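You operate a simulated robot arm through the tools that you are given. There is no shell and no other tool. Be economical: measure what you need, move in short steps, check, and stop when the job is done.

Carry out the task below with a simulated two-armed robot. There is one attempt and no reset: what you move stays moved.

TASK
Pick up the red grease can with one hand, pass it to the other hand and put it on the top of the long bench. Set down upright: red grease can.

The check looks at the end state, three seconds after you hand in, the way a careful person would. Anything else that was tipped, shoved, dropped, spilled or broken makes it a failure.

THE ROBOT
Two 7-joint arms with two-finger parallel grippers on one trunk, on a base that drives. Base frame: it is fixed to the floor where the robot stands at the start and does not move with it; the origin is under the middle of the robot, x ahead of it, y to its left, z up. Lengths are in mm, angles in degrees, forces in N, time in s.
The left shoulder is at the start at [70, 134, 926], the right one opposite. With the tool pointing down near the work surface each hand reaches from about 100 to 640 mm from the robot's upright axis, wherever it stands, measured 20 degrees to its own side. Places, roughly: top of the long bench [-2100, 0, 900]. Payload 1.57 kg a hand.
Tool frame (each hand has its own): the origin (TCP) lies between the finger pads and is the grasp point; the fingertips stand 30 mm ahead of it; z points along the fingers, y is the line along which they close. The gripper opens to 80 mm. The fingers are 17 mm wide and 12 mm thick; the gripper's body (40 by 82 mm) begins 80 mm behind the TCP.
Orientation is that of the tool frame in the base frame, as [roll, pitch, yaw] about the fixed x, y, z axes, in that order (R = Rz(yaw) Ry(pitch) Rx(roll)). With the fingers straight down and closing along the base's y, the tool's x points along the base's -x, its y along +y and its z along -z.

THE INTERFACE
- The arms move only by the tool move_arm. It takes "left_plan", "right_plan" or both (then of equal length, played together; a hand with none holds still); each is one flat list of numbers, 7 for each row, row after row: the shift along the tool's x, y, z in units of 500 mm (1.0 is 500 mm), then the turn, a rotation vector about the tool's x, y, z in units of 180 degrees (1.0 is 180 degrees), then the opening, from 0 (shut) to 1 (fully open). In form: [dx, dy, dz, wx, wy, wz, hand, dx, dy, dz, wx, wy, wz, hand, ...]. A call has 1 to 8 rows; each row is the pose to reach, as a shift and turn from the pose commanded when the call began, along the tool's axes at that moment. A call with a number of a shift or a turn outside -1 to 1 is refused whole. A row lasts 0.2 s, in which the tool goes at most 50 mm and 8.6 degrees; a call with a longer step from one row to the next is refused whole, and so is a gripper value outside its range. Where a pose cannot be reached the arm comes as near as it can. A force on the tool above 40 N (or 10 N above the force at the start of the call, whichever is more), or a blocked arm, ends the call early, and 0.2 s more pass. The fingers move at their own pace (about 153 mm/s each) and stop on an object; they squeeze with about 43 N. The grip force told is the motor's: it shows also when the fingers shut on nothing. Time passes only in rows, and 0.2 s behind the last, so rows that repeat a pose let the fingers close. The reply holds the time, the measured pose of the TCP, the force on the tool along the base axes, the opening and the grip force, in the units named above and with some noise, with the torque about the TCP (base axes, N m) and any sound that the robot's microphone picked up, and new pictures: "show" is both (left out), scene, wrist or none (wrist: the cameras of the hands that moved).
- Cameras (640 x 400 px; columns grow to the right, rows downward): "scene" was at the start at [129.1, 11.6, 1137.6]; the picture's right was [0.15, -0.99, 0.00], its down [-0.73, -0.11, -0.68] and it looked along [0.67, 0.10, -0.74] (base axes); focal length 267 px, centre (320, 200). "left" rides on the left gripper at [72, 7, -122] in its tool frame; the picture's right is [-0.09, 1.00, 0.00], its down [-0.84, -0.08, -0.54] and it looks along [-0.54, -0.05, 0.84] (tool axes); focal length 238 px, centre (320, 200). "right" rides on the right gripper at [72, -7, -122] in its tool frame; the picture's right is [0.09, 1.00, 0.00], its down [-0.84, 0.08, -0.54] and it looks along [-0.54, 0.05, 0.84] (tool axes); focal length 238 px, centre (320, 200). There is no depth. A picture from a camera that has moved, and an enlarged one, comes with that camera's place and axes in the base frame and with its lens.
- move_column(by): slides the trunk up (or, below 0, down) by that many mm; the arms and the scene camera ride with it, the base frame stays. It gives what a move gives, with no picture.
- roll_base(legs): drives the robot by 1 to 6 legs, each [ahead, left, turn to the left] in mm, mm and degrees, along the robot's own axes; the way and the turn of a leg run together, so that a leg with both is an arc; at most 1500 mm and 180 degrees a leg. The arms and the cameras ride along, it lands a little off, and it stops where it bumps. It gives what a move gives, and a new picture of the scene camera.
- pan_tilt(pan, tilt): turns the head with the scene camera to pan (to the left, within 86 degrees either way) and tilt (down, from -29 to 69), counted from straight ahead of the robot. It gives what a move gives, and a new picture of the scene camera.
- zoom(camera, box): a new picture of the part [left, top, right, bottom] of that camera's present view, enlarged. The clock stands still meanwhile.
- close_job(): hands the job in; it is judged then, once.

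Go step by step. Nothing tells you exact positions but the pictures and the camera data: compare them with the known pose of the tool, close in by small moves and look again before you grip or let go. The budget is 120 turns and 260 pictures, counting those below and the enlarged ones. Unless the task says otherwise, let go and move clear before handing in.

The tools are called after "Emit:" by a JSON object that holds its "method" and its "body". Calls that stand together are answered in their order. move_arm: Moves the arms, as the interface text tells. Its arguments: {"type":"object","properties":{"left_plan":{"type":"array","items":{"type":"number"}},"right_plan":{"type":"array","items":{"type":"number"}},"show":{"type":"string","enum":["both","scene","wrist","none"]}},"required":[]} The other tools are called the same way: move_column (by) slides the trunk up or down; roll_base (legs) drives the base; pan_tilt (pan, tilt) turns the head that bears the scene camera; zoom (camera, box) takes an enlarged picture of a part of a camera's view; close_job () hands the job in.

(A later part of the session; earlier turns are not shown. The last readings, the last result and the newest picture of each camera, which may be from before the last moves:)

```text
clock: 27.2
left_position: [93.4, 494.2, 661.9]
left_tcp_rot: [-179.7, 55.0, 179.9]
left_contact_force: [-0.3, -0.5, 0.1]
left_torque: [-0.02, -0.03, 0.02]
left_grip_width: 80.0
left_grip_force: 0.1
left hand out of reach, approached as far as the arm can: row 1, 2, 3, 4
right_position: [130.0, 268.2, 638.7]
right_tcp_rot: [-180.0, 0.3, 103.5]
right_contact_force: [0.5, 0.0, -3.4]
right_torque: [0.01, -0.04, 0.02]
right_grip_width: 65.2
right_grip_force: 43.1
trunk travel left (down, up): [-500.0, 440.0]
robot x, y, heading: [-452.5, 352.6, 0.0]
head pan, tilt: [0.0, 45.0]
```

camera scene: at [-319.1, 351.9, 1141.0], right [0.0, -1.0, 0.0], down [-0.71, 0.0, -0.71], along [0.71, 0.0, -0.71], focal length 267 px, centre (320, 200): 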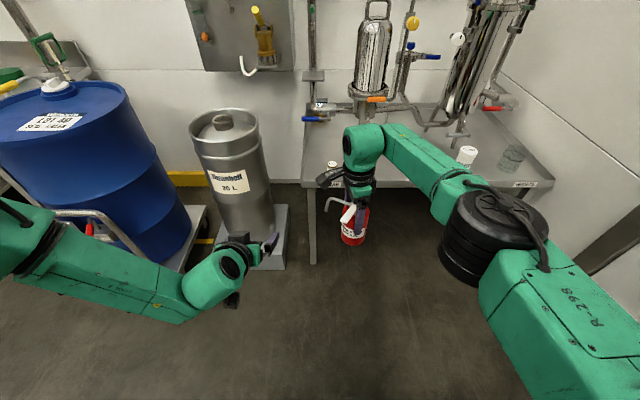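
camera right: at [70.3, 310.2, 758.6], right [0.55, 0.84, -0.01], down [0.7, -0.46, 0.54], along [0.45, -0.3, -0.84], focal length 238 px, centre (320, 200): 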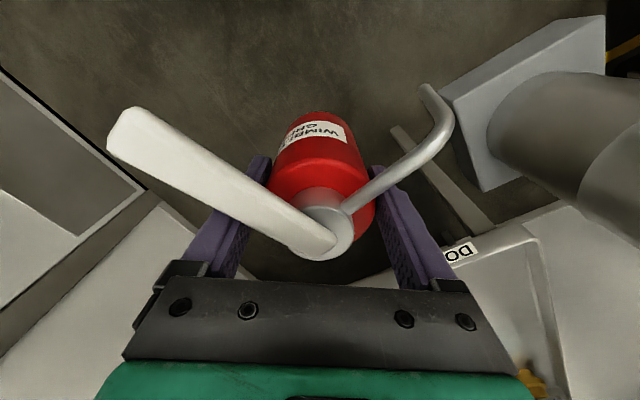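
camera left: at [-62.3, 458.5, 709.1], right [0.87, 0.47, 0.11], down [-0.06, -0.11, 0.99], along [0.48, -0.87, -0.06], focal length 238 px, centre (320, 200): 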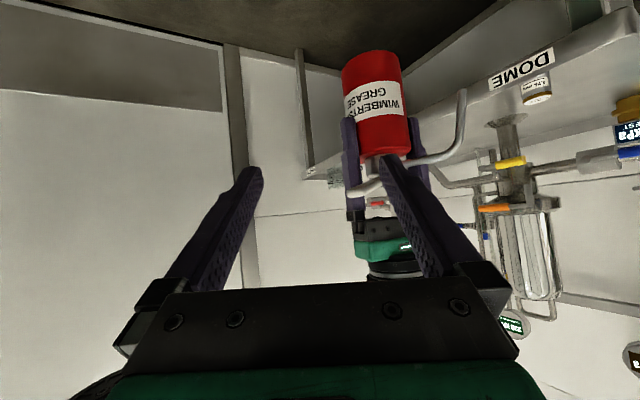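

Still a joint limit there. I'll bring the left hand back to the plain tool-down pose and try other tilts from it.

Emit:
{"method": "move_arm", "body": {"left_plan": [-0.0203, 0.0303, -0.0397, 0, 0.0437, 0, 1, -0.0407, 0.0606, -0.0794, 0, 0.0873, 0, 1, -0.061, 0.0909, -0.1191, 0, 0.131, 0, 1, -0.0814, 0.1211, -0.1589, 0, 0.1746, 0, 1, -0.1017, 0.1514, -0.1986, 0, 0.2183, 0, 1, -0.1221, 0.1817, -0.2383, 0, 0.2619, 0, 1, -0.1424, 0.212, -0.278, 0, 0.3056, 0, 1], "show": "scene"}}

```text
clock: 28.8
left_position: [21.6, 599.6, 798.7]
left_tcp_rot: [-179.7, -0.1, 179.7]
left_contact_force: [0.9, -0.8, -0.2]
left_torque: [-0.01, -0.03, 0.01]
left_grip_width: 79.8
left_grip_force: 0.0
right_position: [129.5, 269.8, 639.7]
right_tcp_rot: [-179.9, 0.2, 103.6]
right_contact_force: [0.2, 0.1, -3.8]
right_torque: [0.0, 0.0, -0.02]
right_grip_width: 65.3
right_grip_force: 43.2
trunk travel left (down, up): [-500.0, 440.0]
robot x, y, heading: [-453.4, 351.0, -0.1]
head pan, tilt: [0.0, 45.0]
camera scene: at [-318.9, 352.2, 1140.9], right [0.0, -1.0, 0.0], down [-0.71, 0.0, -0.71], along [0.71, 0.0, -0.71], focal length 267 px, centre (320, 200)
```

scene: 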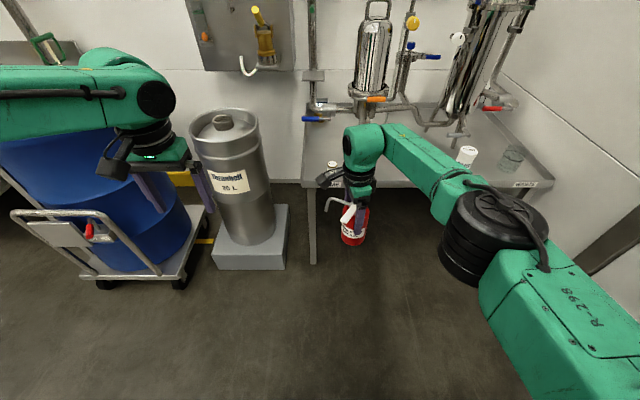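

Tool-down restored. Now I'll test a sideways tilt (left hand leaning toward the right hand, closing along x), in two halves.

Emit:
{"method": "move_arm", "body": {"left_plan": [-0.006, -0.033, 0.016, 0.0163, -0.0163, 0.0393, 1, -0.012, -0.066, 0.033, 0.0326, -0.0326, 0.0786, 1, -0.018, -0.1, 0.049, 0.0488, -0.0488, 0.118, 1, -0.024, -0.133, 0.065, 0.0651, -0.0651, 0.1573, 1, -0.03, -0.166, 0.082, 0.0814, -0.0814, 0.1966, 1, -0.036, -0.2, 0.098, 0.0977, -0.0977, 0.2359, 1], "show": "none"}}

Emit:
{"method": "move_arm", "body": {"left_plan": [0, 0, 0, 0.0163, -0.0163, 0.0393, 1, 0, 0, 0, 0.0326, -0.0326, 0.0786, 1, 0, 0, 0, 0.0488, -0.0488, 0.118, 1, 0, 0, 0, 0.0651, -0.0651, 0.1573, 1, 0, 0, 0, 0.0814, -0.0814, 0.1966, 1, 0, 0, 0, 0.0977, -0.0977, 0.2359, 1], "show": "scene"}}

```text
clock: 30.2
left_position: [40.0, 500.2, 750.2]
left_tcp_rot: [-169.7, 22.4, 138.5]
left_contact_force: [0.2, 0.1, -0.8]
left_torque: [0.02, -0.02, -0.03]
left_grip_width: 80.2
left_grip_force: 0.1
right_position: [128.4, 269.0, 639.0]
right_tcp_rot: [180.0, 0.3, 103.6]
right_contact_force: [-0.1, -0.1, -3.0]
right_torque: [0.01, 0.01, 0.0]
right_grip_width: 65.1
right_grip_force: 42.6
trunk travel left (down, up): [-500.0, 440.0]
robot x, y, heading: [-449.7, 352.7, 0.3]
head pan, tilt: [0.0, 45.0]
```

```text
clock: 31.6
left_position: [39.8, 499.5, 749.0]
left_tcp_rot: [179.9, 45.2, 89.5]
left_contact_force: [-0.4, 1.0, -0.9]
left_torque: [0.06, 0.02, -0.01]
left_grip_width: 80.1
left_grip_force: 0.1
right_position: [128.9, 268.7, 638.7]
right_tcp_rot: [-179.8, 0.3, 103.6]
right_contact_force: [-0.4, -0.7, -2.4]
right_torque: [0.02, 0.01, 0.03]
right_grip_width: 65.2
right_grip_force: 42.8
trunk travel left (down, up): [-500.0, 440.0]
robot x, y, heading: [-453.0, 351.3, 0.2]
head pan, tilt: [0.0, 45.0]
camera scene: at [-318.7, 352.0, 1140.9], right [0.0, -1.0, 0.0], down [-0.71, 0.0, -0.71], along [0.71, 0.0, -0.71], focal length 267 px, centre (320, 200)
```

scene: 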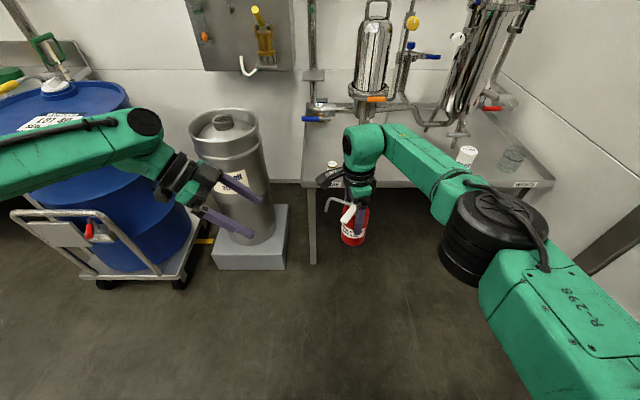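

This sideways tilt works without trouble. Now I'll turn the can another 25° so its free side faces the left hand, and bring the left hand to a standoff at 35° depression.

Emit:
{"method": "move_arm", "body": {"right_plan": [0, 0, 0, 0, 0, 0.0347, 0, 0, 0, 0, 0, 0, 0.0694, 0, 0, 0, 0, 0, 0, 0.1042, 0, 0, 0, 0, 0, 0, 0.1389, 0, 0, 0, 0, 0, 0, 0.1389, 0, 0, 0, 0, 0, 0, 0.1389, 0], "left_plan": [-0.0084, 0.0356, 0.0525, 0, -0.0111, 0, 1, -0.0167, 0.0712, 0.105, 0, -0.0222, 0, 1, -0.0251, 0.1068, 0.1574, 0, -0.0334, 0, 1, -0.0334, 0.1424, 0.2099, 0, -0.0445, 0, 1, -0.0418, 0.178, 0.2624, 0, -0.0556, 0, 1, -0.0418, 0.178, 0.2624, 0, -0.0556, 0, 1]}}

Emit:
{"method": "zoom", "body": {"camera": "scene", "box": [240, 120, 420, 280]}}

```text
clock: 33.0
left_position: [40.7, 404.5, 749.0]
left_tcp_rot: [179.8, 54.9, 89.7]
left_contact_force: [0.1, -0.5, -0.4]
left_torque: [0.0, -0.06, 0.02]
left_grip_width: 79.6
left_grip_force: 0.0
left hand out of reach, approached as far as the arm can: row 2, 3, 4, 5, 6
right_position: [128.8, 268.8, 639.2]
right_tcp_rot: [179.9, 0.4, 78.5]
right_contact_force: [-1.1, -0.4, -3.5]
right_torque: [0.02, -0.03, -0.01]
right_grip_width: 65.3
right_grip_force: 43.2
trunk travel left (down, up): [-500.0, 440.0]
robot x, y, heading: [-451.9, 351.8, -0.1]
head pan, tilt: [0.0, 45.0]
camera scene: at [-318.9, 352.0, 1140.9], right [0.0, -1.0, 0.0], down [-0.71, 0.0, -0.71], along [0.71, 0.0, -0.71], focal length 267 px, centre (320, 200)
camera right: at [137.9, 342.1, 759.9], right [0.99, -0.11, 0.0], down [-0.09, -0.83, 0.55], along [-0.06, -0.54, -0.84], focal length 238 px, centre (320, 200)
camera left: at [46.0, 546.7, 760.4], right [1.0, -0.06, 0.08], down [-0.08, -0.04, 1.0], along [-0.05, -1.0, -0.04], focal length 238 px, centre (320, 200)
```

scene: 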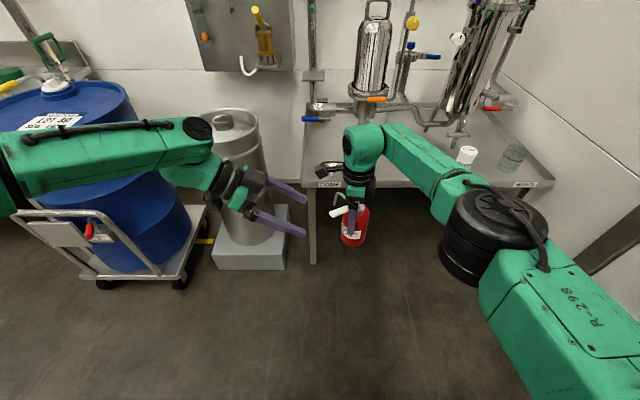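
right: 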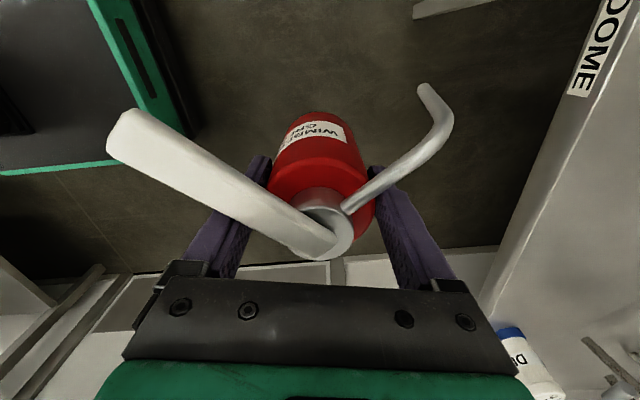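
left: 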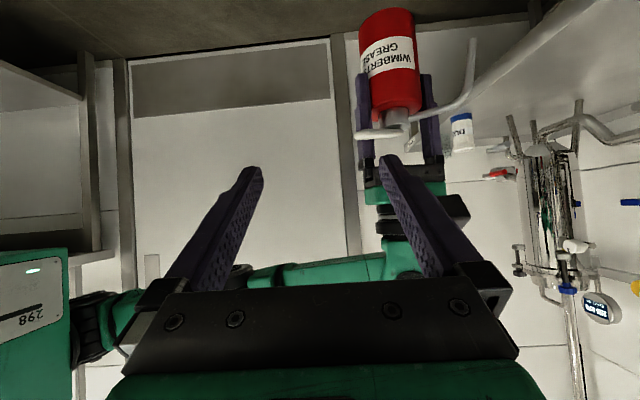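

```text
2.50 times, centred on (330, 200) of scene
camera zoom: at [-318.9, 352.0, 1140.9], right [0.0, -1.0, 0.0], down [-0.71, 0.0, -0.71], along [0.71, 0.0, -0.71], focal length 668 px, centre (295, 200)
```

zoom: 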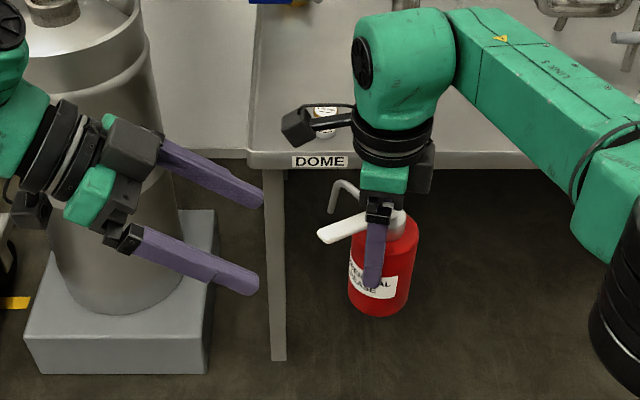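

The left arm prefers working higher up. I'll raise both hands: the can to about z=860 at the right hand, and the left hand to a standoff at the matching height.

Emit:
{"method": "move_arm", "body": {"right_plan": [-0.0108, -0.0213, -0.0737, 0, 0, 0, 0, -0.0215, -0.0425, -0.1473, 0, 0, 0, 0, -0.0323, -0.0638, -0.221, 0, 0, 0, 0, -0.0431, -0.0851, -0.2947, 0, 0, 0, 0, -0.0538, -0.1063, -0.3683, 0, 0, 0, 0, -0.0646, -0.1276, -0.442, 0, 0, 0, 0, -0.0646, -0.1276, -0.442, 0, 0, 0, 0], "left_plan": [-0.0451, 0.0064, -0.042, 0, 0, 0, 1, -0.0902, 0.0129, -0.0839, 0, 0, 0, 1, -0.1353, 0.0193, -0.1259, 0, 0, 0, 1, -0.1804, 0.0257, -0.1679, 0, 0, 0, 1, -0.2255, 0.0322, -0.2098, 0, 0, 0, 1, -0.2706, 0.0386, -0.2518, 0, 0, 0, 1, -0.2706, 0.0386, -0.2518, 0, 0, 0, 1]}}

```text
clock: 34.6
left_position: [60.0, 434.5, 931.7]
left_tcp_rot: [-179.9, 55.2, 89.7]
left_contact_force: [0.4, 0.6, -0.5]
left_torque: [0.0, 0.0, 0.0]
left_grip_width: 80.2
left_grip_force: 0.1
right_position: [59.9, 251.4, 861.0]
right_tcp_rot: [-180.0, 0.2, 78.5]
right_contact_force: [1.0, 0.0, -2.2]
right_torque: [0.02, 0.01, -0.01]
right_grip_width: 65.3
right_grip_force: 43.2
trunk travel left (down, up): [-500.0, 440.0]
robot x, y, heading: [-451.3, 351.5, -0.2]
head pan, tilt: [0.0, 45.0]
camera scene: at [-318.4, 352.1, 1140.8], right [0.0, -1.0, 0.0], down [-0.71, 0.0, -0.71], along [0.71, 0.0, -0.71], focal length 267 px, centre (320, 200)
camera right: at [68.3, 325.1, 981.5], right [0.99, -0.11, 0.0], down [-0.09, -0.83, 0.55], along [-0.06, -0.54, -0.84], focal length 238 px, centre (320, 200)
camera left: at [66.1, 575.5, 942.9], right [1.0, -0.06, 0.07], down [-0.08, -0.03, 1.0], along [-0.05, -1.0, -0.04], focal length 238 px, centre (320, 200)
```

scene: 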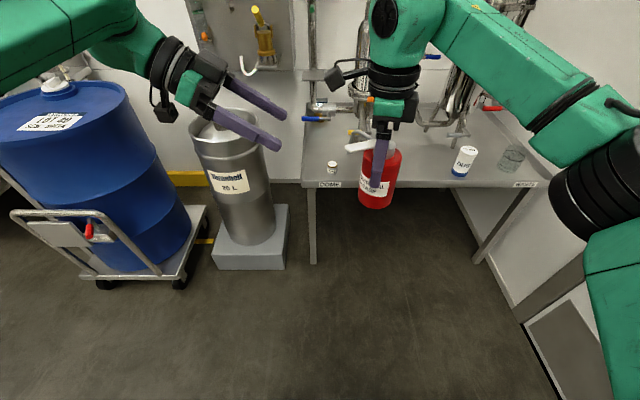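
right: 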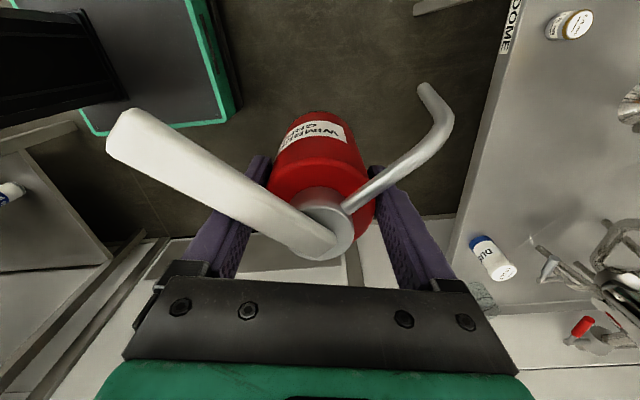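
left: 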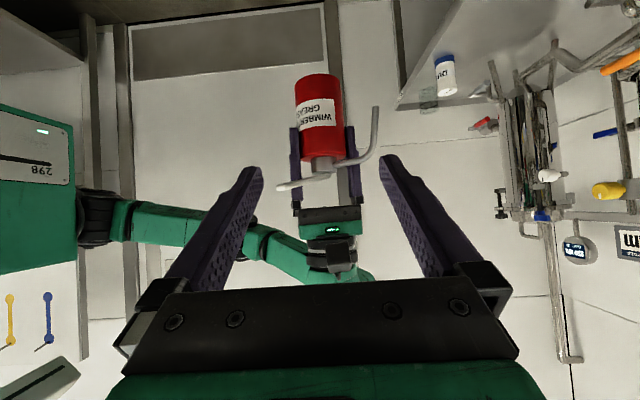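

Both hands are in place and lined up, with the can's lower body straight ahead of the left hand. I'll advance 125 mm along the left tool axis and check.

Emit:
{"method": "move_arm", "body": {"left_plan": [0.002, 0, 0.08, 0, 0, 0, 1, 0.004, 0, 0.16, 0, 0, 0, 1, 0.005, 0, 0.25, 0, 0, 0, 1, 0.005, 0, 0.25, 0, 0, 0, 1]}}

Emit:
{"method": "zoom", "body": {"camera": "left", "box": [200, 0, 440, 200]}}

Emit:
{"method": "zoom", "body": {"camera": "scene", "box": [240, 80, 440, 230]}}

```text
clock: 35.6
left_position: [58.4, 334.0, 858.4]
left_tcp_rot: [179.9, 55.3, 89.7]
left_contact_force: [0.0, 0.1, -0.7]
left_torque: [0.0, 0.01, -0.01]
left_grip_width: 79.9
left_grip_force: 0.0
right_position: [58.8, 251.7, 862.6]
right_tcp_rot: [179.9, 0.3, 78.5]
right_contact_force: [-0.9, -0.1, -3.0]
right_torque: [0.0, 0.0, -0.01]
right_grip_width: 65.1
right_grip_force: 42.5
trunk travel left (down, up): [-500.0, 440.0]
robot x, y, heading: [-450.6, 352.1, -0.1]
head pan, tilt: [0.0, 45.0]
camera scene: at [-319.5, 352.7, 1141.0], right [0.0, -1.0, 0.0], down [-0.71, 0.0, -0.71], along [0.71, 0.0, -0.71], focal length 267 px, centre (320, 200)
camera left: at [65.0, 474.2, 868.2], right [1.0, -0.06, 0.08], down [-0.08, -0.03, 1.0], along [-0.05, -1.0, -0.04], focal length 238 px, centre (320, 200)
```

scene: 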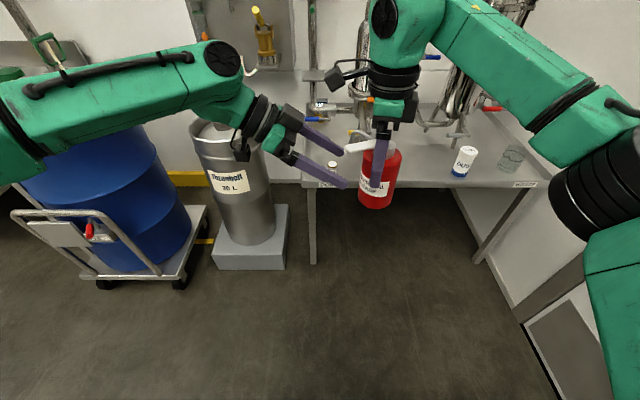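
left: 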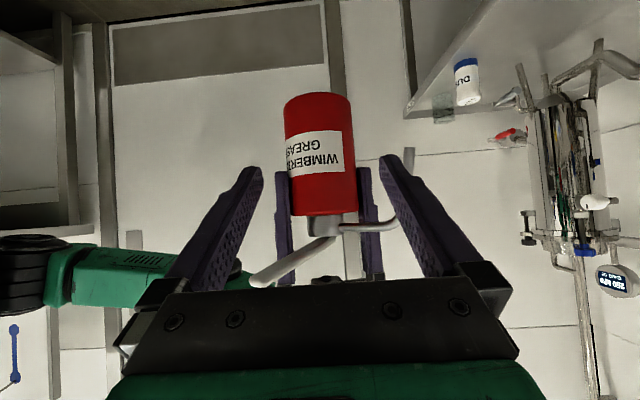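

```text
2.00 times, centred on (320, 100) of left
camera zoom: at [65.0, 474.2, 868.2], right [1.0, -0.06, 0.08], down [-0.08, -0.03, 1.0], along [-0.05, -1.0, -0.04], focal length 477 px, centre (320, 400)
```

zoom: 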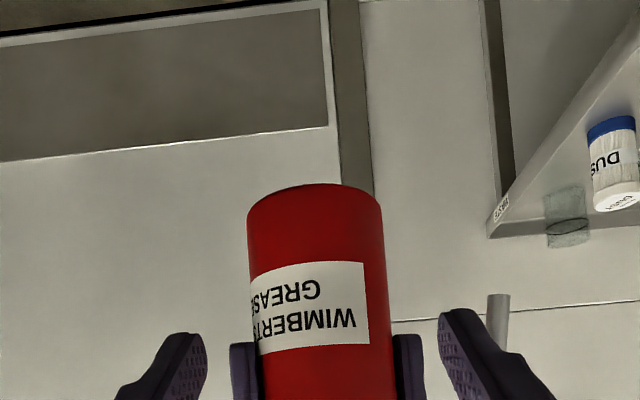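

```text
2.67 times, centred on (340, 155) of scene
camera zoom: at [-319.5, 352.7, 1141.0], right [0.0, -1.0, 0.0], down [-0.71, 0.0, -0.71], along [0.71, 0.0, -0.71], focal length 713 px, centre (267, 320)
```

zoom: 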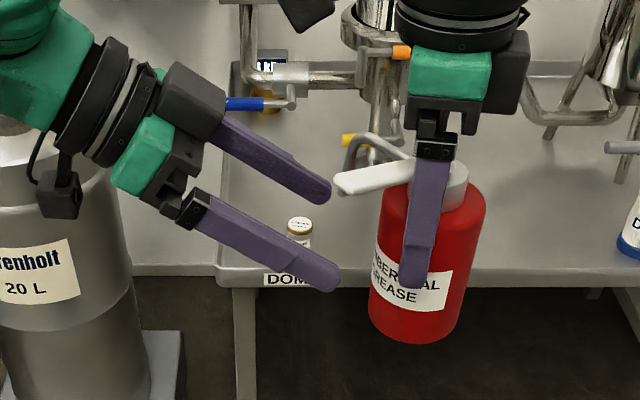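

Alignment is good: the can is centred between the left fingers, which are below the right fingertips. I'll advance the rest of the way.

Emit:
{"method": "move_arm", "body": {"left_plan": [-0.001, 0, 0.05, 0, 0, 0, 1, -0.003, 0, 0.1, 0, 0, 0, 1, -0.005, 0, 0.15, 0, 0, 0, 1, -0.006, 0, 0.193, 0, 0, 0, 1, -0.006, 0, 0.193, 0, 0, 0, 1]}}

Emit:
{"method": "zoom", "body": {"camera": "scene", "box": [280, 80, 440, 230]}}

Emit:
{"method": "zoom", "body": {"camera": "right", "box": [200, 60, 440, 240]}}

```text
clock: 36.8
left_position: [30.3, 289.8, 819.8]
left_tcp_rot: [179.4, 55.1, 89.9]
left_contact_force: [26.8, 14.5, 3.3]
left_torque: [0.04, -0.47, 1.34]
left_grip_width: 80.2
left_grip_force: 0.2
left hand out of reach, approached as far as the arm can: row 2, 3, 4, 5
right_position: [56.1, 251.1, 859.8]
right_tcp_rot: [-179.7, 0.5, 78.6]
right_contact_force: [-25.4, -14.6, -6.0]
right_torque: [-0.73, 1.44, 0.04]
right_grip_width: 65.0
right_grip_force: 43.3
trunk travel left (down, up): [-500.0, 440.0]
robot x, y, heading: [-447.3, 353.6, -0.3]
head pan, tilt: [0.0, 45.0]
camera scene: at [-319.1, 352.0, 1141.0], right [0.0, -1.0, 0.0], down [-0.71, 0.0, -0.71], along [0.71, 0.0, -0.71], focal length 267 px, centre (320, 200)
camera left: at [35.0, 430.0, 830.0], right [1.0, -0.05, 0.08], down [-0.08, -0.03, 1.0], along [-0.04, -1.0, -0.04], focal length 238 px, centre (320, 200)
```

scene: 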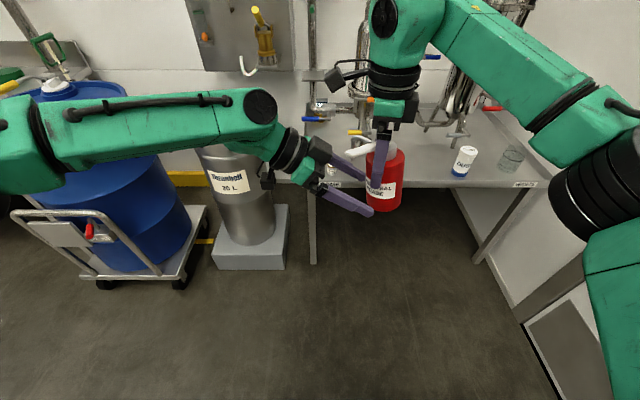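
left: 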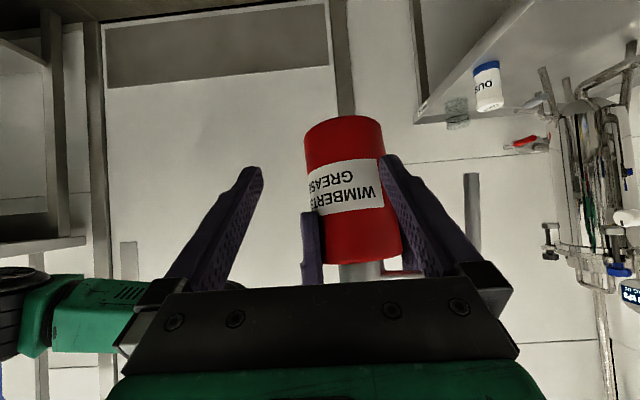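

```text
2.67 times, centred on (360, 155) of scene
camera zoom: at [-319.1, 352.0, 1141.0], right [0.0, -1.0, 0.0], down [-0.71, 0.0, -0.71], along [0.71, 0.0, -0.71], focal length 713 px, centre (213, 320)
```

zoom: 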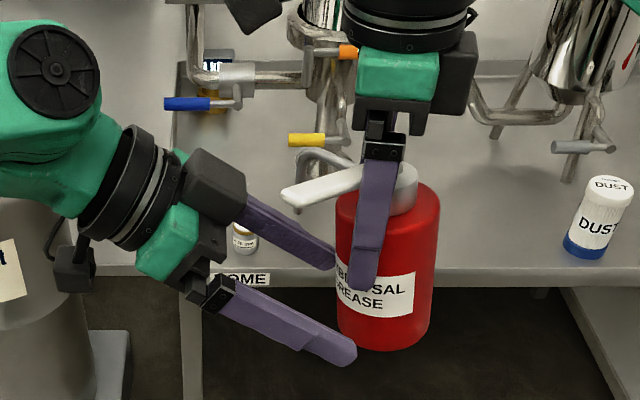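

```text
2.22 times, centred on (320, 150) of right
camera zoom: at [67.2, 324.7, 981.0], right [0.99, -0.11, -0.01], down [-0.09, -0.83, 0.55], along [-0.07, -0.55, -0.83], focal length 530 px, centre (320, 311)
```

zoom: 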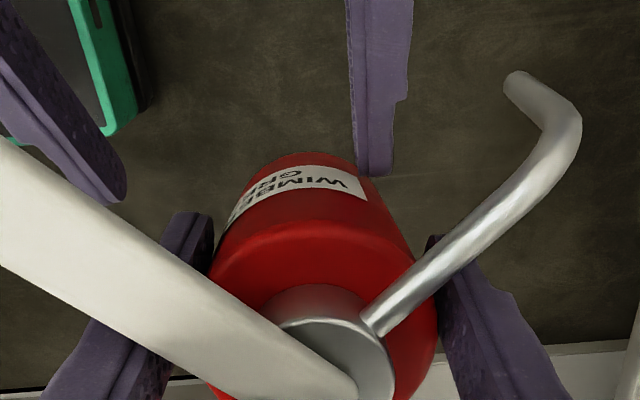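

The left arm hit its limit and drifted sideways, pressing a finger against the can. I'll back straight out along the tool axis.

Emit:
{"method": "move_arm", "body": {"left_plan": [0, 0, -0.03, 0, 0, 0, 1, 0, 0, -0.09, 0, 0, 0, 1, 0, 0, -0.16, 0, 0, 0, 1, 0, 0, -0.24, 0, 0, 0, 1], "show": "none"}}

Emit:
{"method": "zoom", "body": {"camera": "right", "box": [0, 0, 640, 400]}}

```text
clock: 37.8
left_position: [26.1, 386.3, 888.9]
left_tcp_rot: [179.9, 55.2, 89.5]
left_contact_force: [0.2, 0.1, 0.2]
left_torque: [0.03, 0.02, -0.01]
left_grip_width: 80.3
left_grip_force: 0.1
right_position: [58.0, 252.1, 862.4]
right_tcp_rot: [179.9, 0.3, 78.6]
right_contact_force: [-0.6, 1.3, -3.2]
right_torque: [0.04, -0.04, -0.05]
right_grip_width: 64.4
right_grip_force: 43.2
trunk travel left (down, up): [-500.0, 440.0]
robot x, y, heading: [-455.3, 354.8, -0.0]
head pan, tilt: [0.0, 45.0]
```

```text
1.00 times, centred on (320, 200) of right
camera zoom: at [67.3, 325.8, 982.0], right [0.99, -0.11, 0.0], down [-0.09, -0.83, 0.55], along [-0.06, -0.54, -0.84], focal length 238 px, centre (320, 200)
```

zoom: 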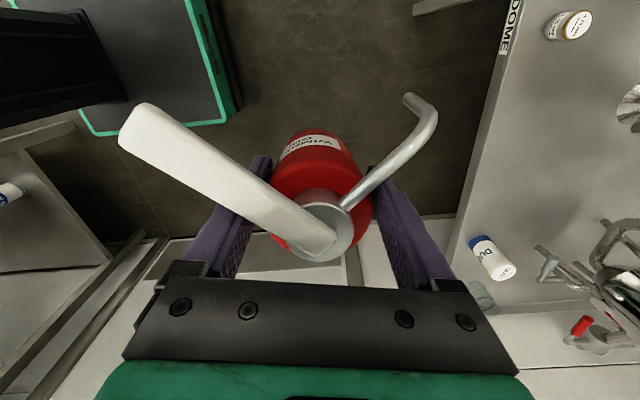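

The can has pivoted a little between the right pads from that push. I'll enlarge the views to measure the tilt.

Emit:
{"method": "zoom", "body": {"camera": "scene", "box": [300, 80, 460, 230]}}

Emit:
{"method": "zoom", "body": {"camera": "left", "box": [220, 0, 460, 240]}}

Emit:
{"method": "zoom", "body": {"camera": "right", "box": [240, 80, 400, 280]}}

```text
2.67 times, centred on (380, 155) of scene
camera zoom: at [-319.8, 352.8, 1141.0], right [0.0, -1.0, 0.0], down [-0.71, 0.0, -0.71], along [0.71, 0.0, -0.71], focal length 713 px, centre (160, 320)
```

zoom: 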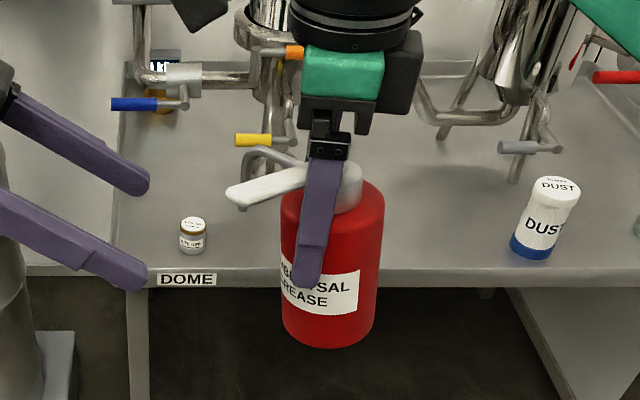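

```text
1.67 times, centred on (340, 120) of left
camera zoom: at [32.4, 527.0, 898.6], right [1.0, -0.06, 0.08], down [-0.08, -0.03, 1.0], along [-0.06, -1.0, -0.04], focal length 397 px, centre (287, 333)
```

zoom: 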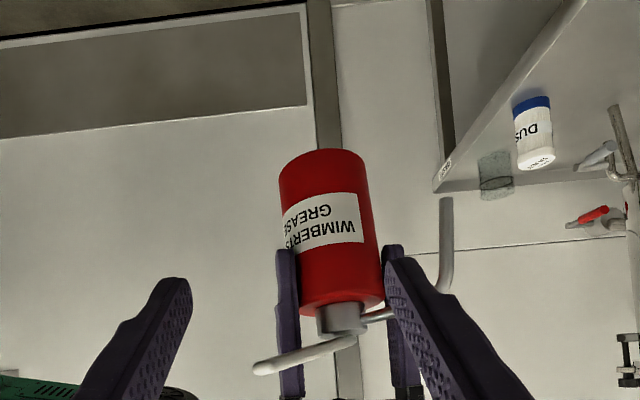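

```text
2.00 times, centred on (320, 180) of right
camera zoom: at [67.3, 325.8, 982.0], right [0.99, -0.11, 0.0], down [-0.09, -0.83, 0.55], along [-0.06, -0.54, -0.84], focal length 477 px, centre (320, 240)
```

zoom: 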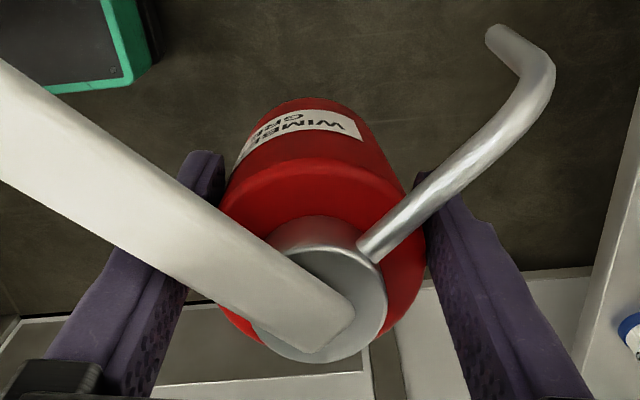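

The can leans about 9° in the right hand. I'll tilt the right hand to correct (and a bit beyond), bring the can nearer to the left arm, and set the left hand at an easy 45° standoff.

Emit:
{"method": "move_arm", "body": {"left_plan": [-0.0124, 0.016, -0.066, 0, 0.0139, 0, 1, -0.0247, 0.032, -0.132, 0, 0.0278, 0, 1, -0.0371, 0.048, -0.198, 0, 0.0417, 0, 1, -0.0494, 0.064, -0.264, 0, 0.0556, 0, 1, -0.0494, 0.064, -0.264, 0, 0.0556, 0, 1, -0.0494, 0.064, -0.264, 0, 0.0556, 0, 1], "right_plan": [0, 0, 0, 0, 0, 0, 0, 0, 0, 0, 0, 0, 0, 0, 0.0407, -0.0082, -0.019, 0, 0.025, 0, 0, 0.0814, -0.0165, -0.038, 0, 0.05, 0, 0, 0.122, -0.0247, -0.057, 0, 0.075, 0, 0, 0.1627, -0.0329, -0.076, 0, 0.1, 0, 0]}}

Emit:
{"method": "zoom", "body": {"camera": "scene", "box": [240, 60, 440, 210]}}

```text
clock: 39.2
left_position: [58.9, 480.8, 984.5]
left_tcp_rot: [180.0, 45.1, 89.6]
left_contact_force: [0.1, -0.3, 0.5]
left_torque: [-0.02, 0.04, -0.03]
left_grip_width: 79.7
left_grip_force: 0.0
right_position: [59.7, 334.4, 900.1]
right_tcp_rot: [-180.0, -17.8, 78.5]
right_contact_force: [-0.3, -0.2, -3.0]
right_torque: [0.03, 0.01, 0.0]
right_grip_width: 64.6
right_grip_force: 43.2
trunk travel left (down, up): [-500.0, 440.0]
robot x, y, heading: [-452.3, 350.7, -0.5]
head pan, tilt: [0.0, 45.0]
camera scene: at [-319.3, 352.5, 1141.0], right [0.0, -1.0, 0.0], down [-0.71, 0.0, -0.71], along [0.71, 0.0, -0.71], focal length 267 px, centre (320, 200)
camera right: at [60.4, 367.7, 1035.8], right [0.99, -0.11, 0.03], down [-0.12, -0.96, 0.26], along [0.0, -0.26, -0.96], focal length 238 px, centre (320, 200)
camera left: at [65.7, 618.5, 1018.7], right [1.0, -0.07, 0.07], down [-0.08, -0.21, 0.98], along [-0.05, -0.98, -0.21], focal length 238 px, centre (320, 200)
```

scene: 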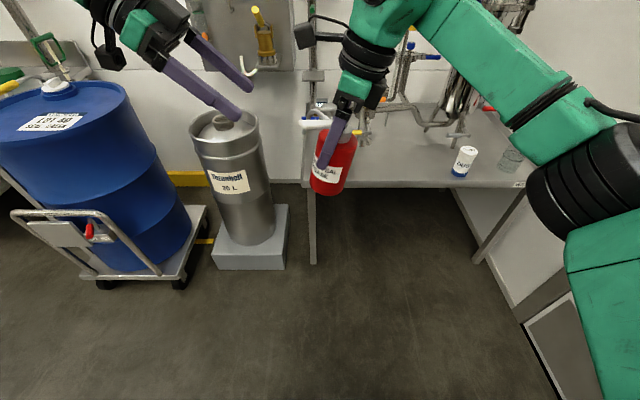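
right: 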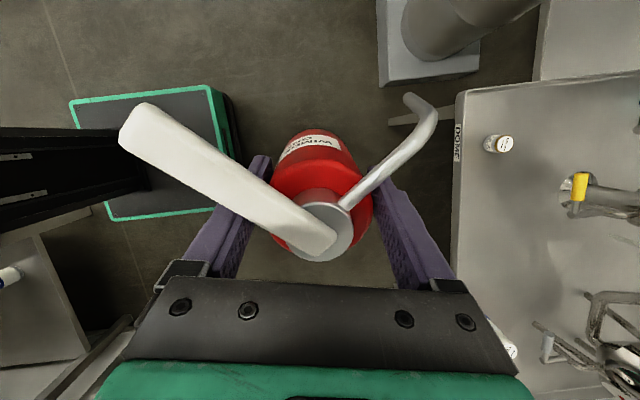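
left: 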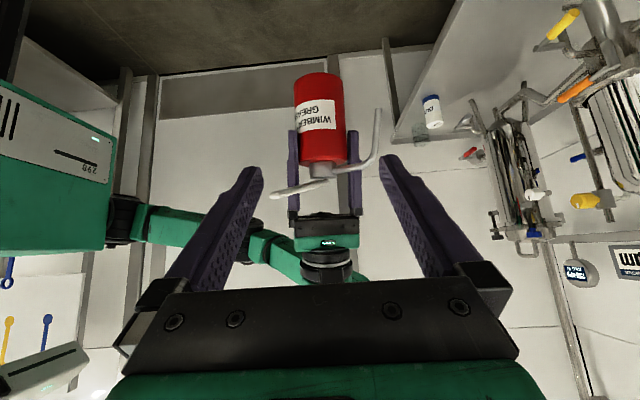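

```text
2.67 times, centred on (340, 135) of scene
camera zoom: at [-319.3, 352.5, 1141.0], right [0.0, -1.0, 0.0], down [-0.71, 0.0, -0.71], along [0.71, 0.0, -0.71], focal length 713 px, centre (267, 373)
```

zoom: 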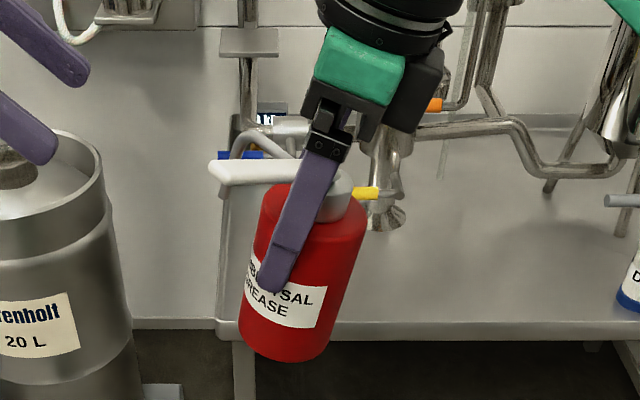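

The can now leans about 10° with its bottom toward the left hand, as intended. I'll advance the left hand halfway and check.

Emit:
{"method": "move_arm", "body": {"left_plan": [0.002, 0.0016, 0.08, 0, 0, 0, 1, 0.005, 0.0016, 0.16, 0, 0, 0, 1, 0.0074, 0.0016, 0.23, 0, 0, 0, 1, 0.0074, 0.0016, 0.23, 0, 0, 0, 1], "show": "wrist"}}

Emit:
{"method": "zoom", "body": {"camera": "scene", "box": [240, 60, 440, 210]}}

```text
clock: 40.2
left_position: [59.8, 400.2, 900.1]
left_tcp_rot: [179.8, 45.1, 89.7]
left_contact_force: [-0.3, -0.2, -1.1]
left_torque: [0.02, -0.01, 0.02]
left_grip_width: 80.0
left_grip_force: 0.1
right_position: [60.3, 333.0, 899.1]
right_tcp_rot: [179.9, -17.8, 78.5]
right_contact_force: [0.1, 0.7, -2.5]
right_torque: [-0.03, -0.01, 0.0]
right_grip_width: 64.4
right_grip_force: 43.5
trunk travel left (down, up): [-500.0, 440.0]
robot x, y, heading: [-453.3, 355.9, -0.0]
head pan, tilt: [0.0, 45.0]
camera left: at [65.9, 538.5, 934.8], right [1.0, -0.07, 0.07], down [-0.08, -0.21, 0.98], along [-0.05, -0.98, -0.21], focal length 238 px, centre (320, 200)
```

left: 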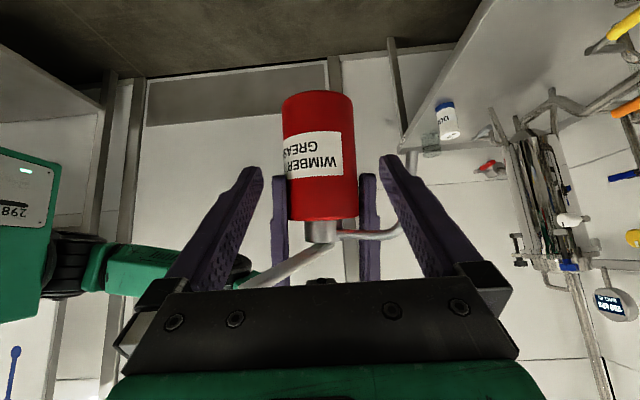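

```text
2.67 times, centred on (340, 135) of scene
camera zoom: at [-319.5, 352.4, 1141.0], right [0.0, -1.0, 0.0], down [-0.71, 0.0, -0.71], along [0.71, 0.0, -0.71], focal length 713 px, centre (267, 373)
```

zoom: 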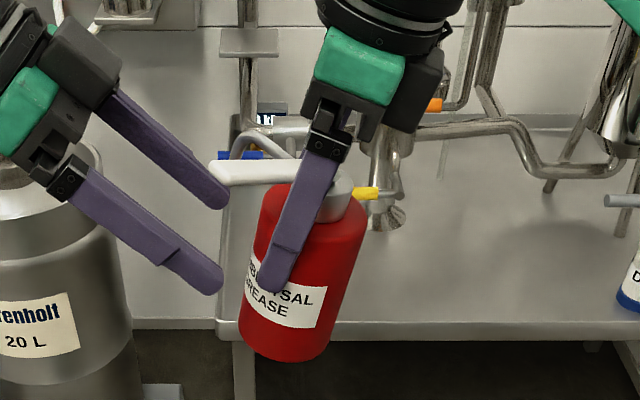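

Lined up well and within reach this time. Advancing the remaining 80 mm.

Emit:
{"method": "move_arm", "body": {"left_plan": [0.001, 0, 0.04, 0, 0, 0, 1, 0.002, 0, 0.08, 0, 0, 0, 1, 0.003, 0, 0.12, 0, 0, 0, 1, 0.003, 0, 0.161, 0, 0, 0, 1, 0.003, 0, 0.161, 0, 0, 0, 1], "show": "wrist"}}

Emit:
{"method": "zoom", "body": {"camera": "scene", "box": [240, 60, 440, 210]}}

Emit:
{"method": "zoom", "body": {"camera": "right", "box": [200, 60, 440, 260]}}

```text
clock: 41.4
left_position: [60.3, 343.9, 841.5]
left_tcp_rot: [179.9, 45.1, 89.7]
left_contact_force: [0.8, 0.5, 0.6]
left_torque: [-0.02, 0.0, -0.03]
left_grip_width: 80.0
left_grip_force: 0.1
right_position: [59.3, 334.9, 898.4]
right_tcp_rot: [179.9, -17.7, 78.6]
right_contact_force: [0.1, 0.1, -2.3]
right_torque: [0.01, -0.03, -0.02]
right_grip_width: 64.3
right_grip_force: 42.5
trunk travel left (down, up): [-500.0, 440.0]
robot x, y, heading: [-452.9, 357.0, 0.1]
head pan, tilt: [0.0, 45.0]
camera left: at [66.2, 482.1, 876.8], right [1.0, -0.07, 0.07], down [-0.08, -0.21, 0.98], along [-0.05, -0.98, -0.21], focal length 238 px, centre (320, 200)
```

left: 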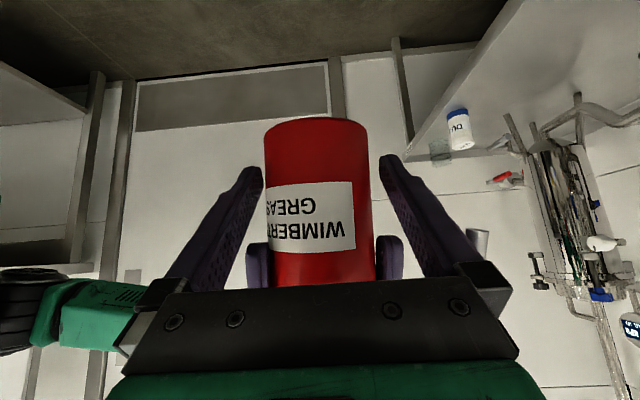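

```text
2.67 times, centred on (340, 135) of scene
camera zoom: at [-319.4, 352.3, 1141.0], right [0.0, -1.0, 0.0], down [-0.71, 0.0, -0.71], along [0.71, 0.0, -0.71], focal length 713 px, centre (267, 373)
```

zoom: 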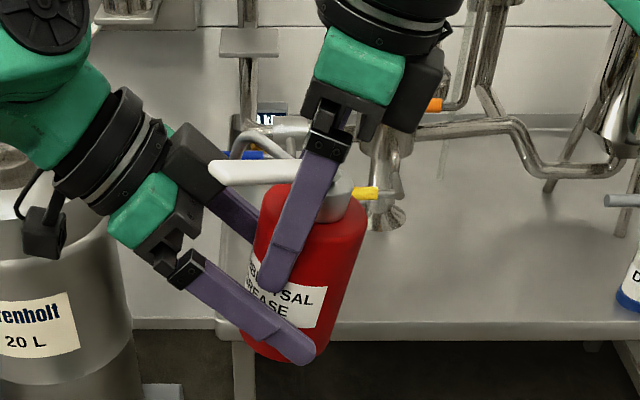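

```text
2.00 times, centred on (320, 160) of right
camera zoom: at [60.3, 367.7, 1035.8], right [0.99, -0.11, 0.03], down [-0.12, -0.96, 0.26], along [0.0, -0.26, -0.96], focal length 477 px, centre (320, 280)
```

zoom: 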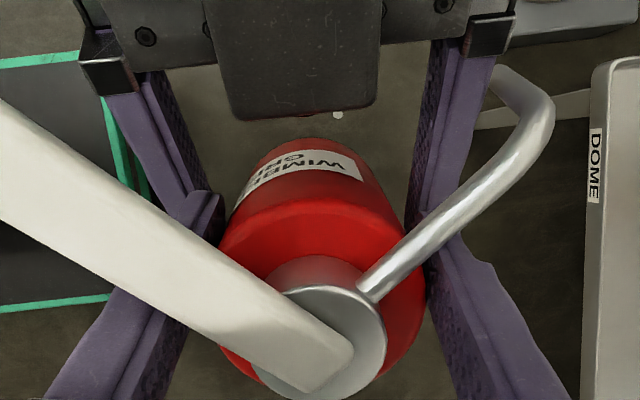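

Both left fingers stand astride the lower body, clear of the right fingers. Closing the left hand.

Emit:
{"method": "move_arm", "body": {"left_plan": [0, 0, 0, 0, 0, 0, 0.5, 0, 0, 0, 0, 0, 0, 0, 0, 0, 0, 0, 0, 0, 0, 0, 0, 0, 0, 0, 0, 0], "show": "none"}}

Emit:
{"method": "zoom", "body": {"camera": "scene", "box": [240, 60, 440, 210]}}

```text
clock: 42.4
left_position: [59.6, 344.9, 841.2]
left_tcp_rot: [-180.0, 45.1, 89.5]
left_contact_force: [-14.6, -1.2, 0.5]
left_torque: [0.02, -1.17, 0.01]
left_grip_width: 65.1
left_grip_force: 43.4
right_position: [60.2, 333.1, 899.6]
right_tcp_rot: [179.9, -17.7, 78.6]
right_contact_force: [14.4, 0.4, -0.9]
right_torque: [0.05, 0.31, -0.14]
right_grip_width: 64.5
right_grip_force: 43.2
trunk travel left (down, up): [-500.0, 440.0]
robot x, y, heading: [-452.5, 354.6, -0.1]
head pan, tilt: [0.0, 45.0]
```

```text
2.67 times, centred on (340, 135) of scene
camera zoom: at [-319.2, 352.1, 1141.0], right [0.0, -1.0, 0.0], down [-0.71, 0.0, -0.71], along [0.71, 0.0, -0.71], focal length 713 px, centre (267, 373)
```

zoom: 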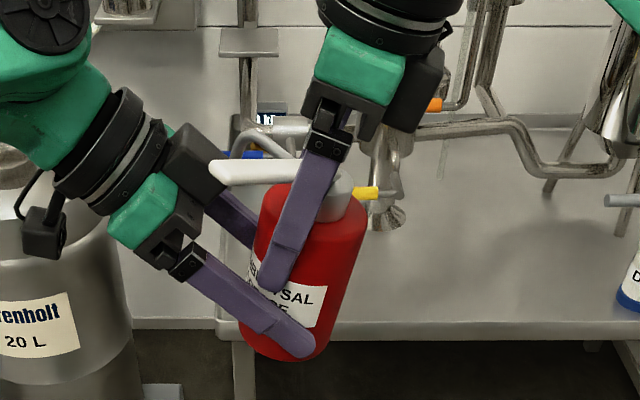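

Both hands hold it. Now the right hand opens and withdraws along its own axis.

Emit:
{"method": "move_arm", "body": {"right_plan": [0, 0, 0, 0, 0, 0, 0.5, 0, 0, 0, 0, 0, 0, 1, 0, 0, 0, 0, 0, 0, 1, 0, 0, -0.03, 0, 0, 0, 1, 0, 0, -0.08, 0, 0, 0, 1], "show": "wrist"}}

Emit:
{"method": "zoom", "body": {"camera": "scene", "box": [240, 60, 440, 210]}}

```text
clock: 43.6
left_position: [60.4, 344.5, 841.8]
left_tcp_rot: [179.9, 45.0, 89.7]
left_contact_force: [0.7, 0.7, 0.9]
left_torque: [0.07, 0.01, -0.03]
left_grip_width: 65.0
left_grip_force: 43.0
right_position: [55.9, 323.6, 937.2]
right_tcp_rot: [179.8, -17.7, 78.6]
right_contact_force: [0.9, 0.2, -0.2]
right_torque: [0.02, -0.02, 0.01]
right_grip_width: 80.0
right_grip_force: 0.0
trunk travel left (down, up): [-500.0, 440.0]
robot x, y, heading: [-449.9, 353.5, -0.1]
head pan, tilt: [0.0, 45.0]
camera right: at [57.0, 356.4, 1074.0], right [0.99, -0.11, 0.03], down [-0.11, -0.96, 0.26], along [0.0, -0.26, -0.96], focal length 238 px, centre (320, 200)
```

right: 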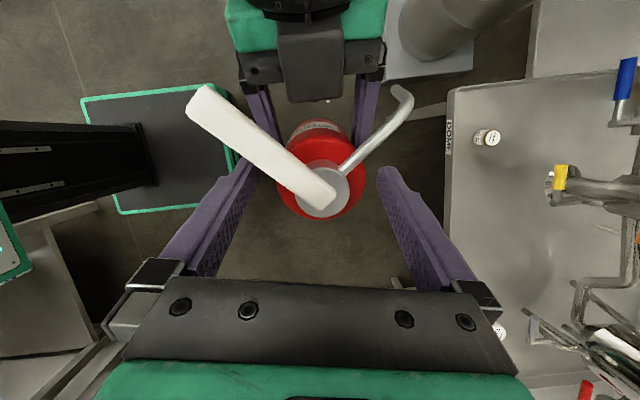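

```text
2.67 times, centred on (340, 135) of scene
camera zoom: at [-319.7, 352.1, 1141.0], right [0.0, -1.0, 0.0], down [-0.71, 0.0, -0.71], along [0.71, 0.0, -0.71], focal length 713 px, centre (267, 373)
```

zoom: 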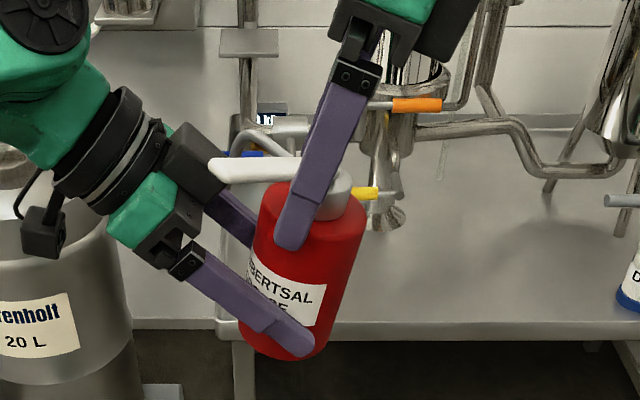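

The left hand now carries the can. The right hand withdraws fully and then moves to its own side.

Emit:
{"method": "move_arm", "body": {"right_plan": [0, 0, -0.08, 0, 0, 0, 1, 0, 0, -0.16, 0, 0, 0, 1, -0.08, 0, -0.2, 0, 0, 0, 1, -0.16, 0, -0.2, 0, 0, 0, 1, -0.24, 0, -0.2, 0, 0, 0, 1, -0.32, 0, -0.2, 0, 0, 0, 1, -0.4, 0, -0.2, 0, 0, 0, 1], "show": "scene"}}

```text
clock: 45.2
left_position: [59.3, 342.8, 843.9]
left_tcp_rot: [180.0, 45.1, 89.8]
left_contact_force: [-0.4, -1.0, -0.4]
left_torque: [0.04, 0.03, 0.0]
left_grip_width: 65.0
left_grip_force: 43.6
right_position: [12.4, 105.7, 969.5]
right_tcp_rot: [179.9, -17.7, 78.6]
right_contact_force: [-0.1, -0.3, -0.6]
right_torque: [0.03, 0.02, 0.02]
right_grip_width: 79.8
right_grip_force: 0.2
trunk travel left (down, up): [-500.0, 440.0]
robot x, y, heading: [-450.9, 350.9, 0.0]
head pan, tilt: [0.0, 45.0]
camera scene: at [-319.6, 350.8, 1141.0], right [0.0, -1.0, 0.0], down [-0.71, 0.0, -0.71], along [0.71, 0.0, -0.71], focal length 267 px, centre (320, 200)
```

scene: 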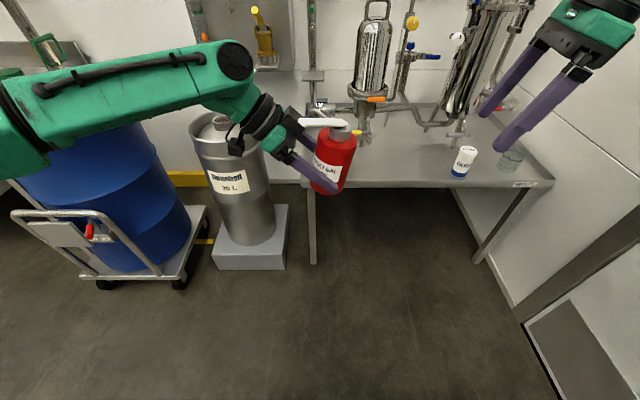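

Free of each other. Now I'll turn the robot about to face the bench behind, with the head tilted less to see it.

Emit:
{"method": "roll_base", "body": {"legs": [[0, 0, 90], [0, 0, 90]]}}

Emit:
{"method": "pan_tilt", "body": {"pan": 0, "tilt": 20}}

```text
clock: 53.0
left_position: [-960.3, 392.5, 843.7]
left_tcp_rot: [179.5, 45.4, -94.3]
left_contact_force: [-0.6, 1.8, -0.3]
left_torque: [-0.12, -0.01, -0.07]
left_grip_width: 64.7
left_grip_force: 43.4
right_position: [-902.7, 623.1, 970.0]
right_tcp_rot: [179.9, -17.7, -104.4]
right_contact_force: [0.0, -0.1, 0.3]
right_torque: [0.01, -0.02, 0.0]
right_grip_width: 80.2
right_grip_force: 0.0
trunk travel left (down, up): [-500.0, 440.0]
robot x, y, heading: [-453.3, 353.3, 177.0]
head pan, tilt: [0.0, 45.0]
stopped in leg 2: the force on the tool passed its limit (the readings are from after the stop); the commanded pose is now the measured one
camera scene: at [-583.0, 360.3, 1141.0], right [0.05, 1.0, 0.0], down [0.71, -0.04, -0.71], along [-0.71, 0.04, -0.71], focal length 267 px, centre (320, 200)
```

scene: 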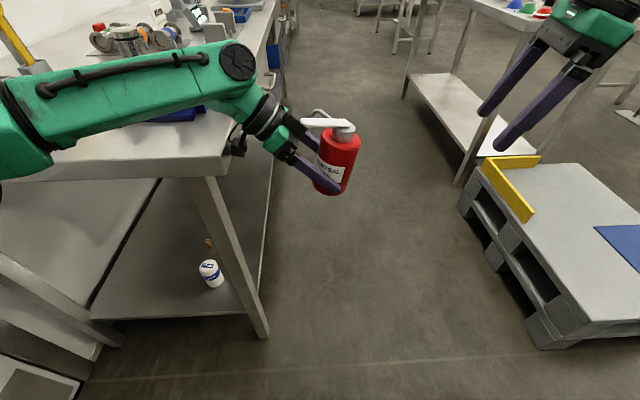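

```text
clock: 53.9
left_position: [-959.6, 392.2, 842.8]
left_tcp_rot: [179.4, 45.5, -94.2]
left_contact_force: [0.3, 4.3, -1.8]
left_torque: [0.14, 0.04, 0.12]
left_grip_width: 64.7
left_grip_force: 43.2
right_position: [-903.6, 623.0, 970.0]
right_tcp_rot: [179.8, -17.7, -104.5]
right_contact_force: [0.1, -0.3, -0.8]
right_torque: [-0.01, -0.01, 0.01]
right_grip_width: 80.0
right_grip_force: 0.1
trunk travel left (down, up): [-500.0, 440.0]
robot x, y, heading: [-454.0, 355.3, 176.9]
head pan, tilt: [0.0, 20.0]
camera scene: at [-594.9, 361.1, 1179.5], right [0.05, 1.0, 0.0], down [0.34, -0.02, -0.94], along [-0.94, 0.05, -0.34], focal length 267 px, centre (320, 200)
```

scene: 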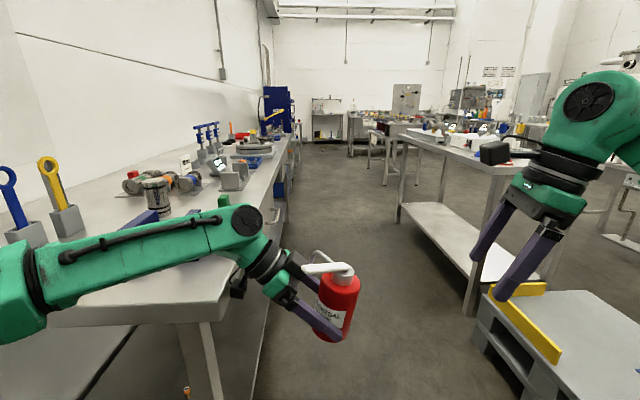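

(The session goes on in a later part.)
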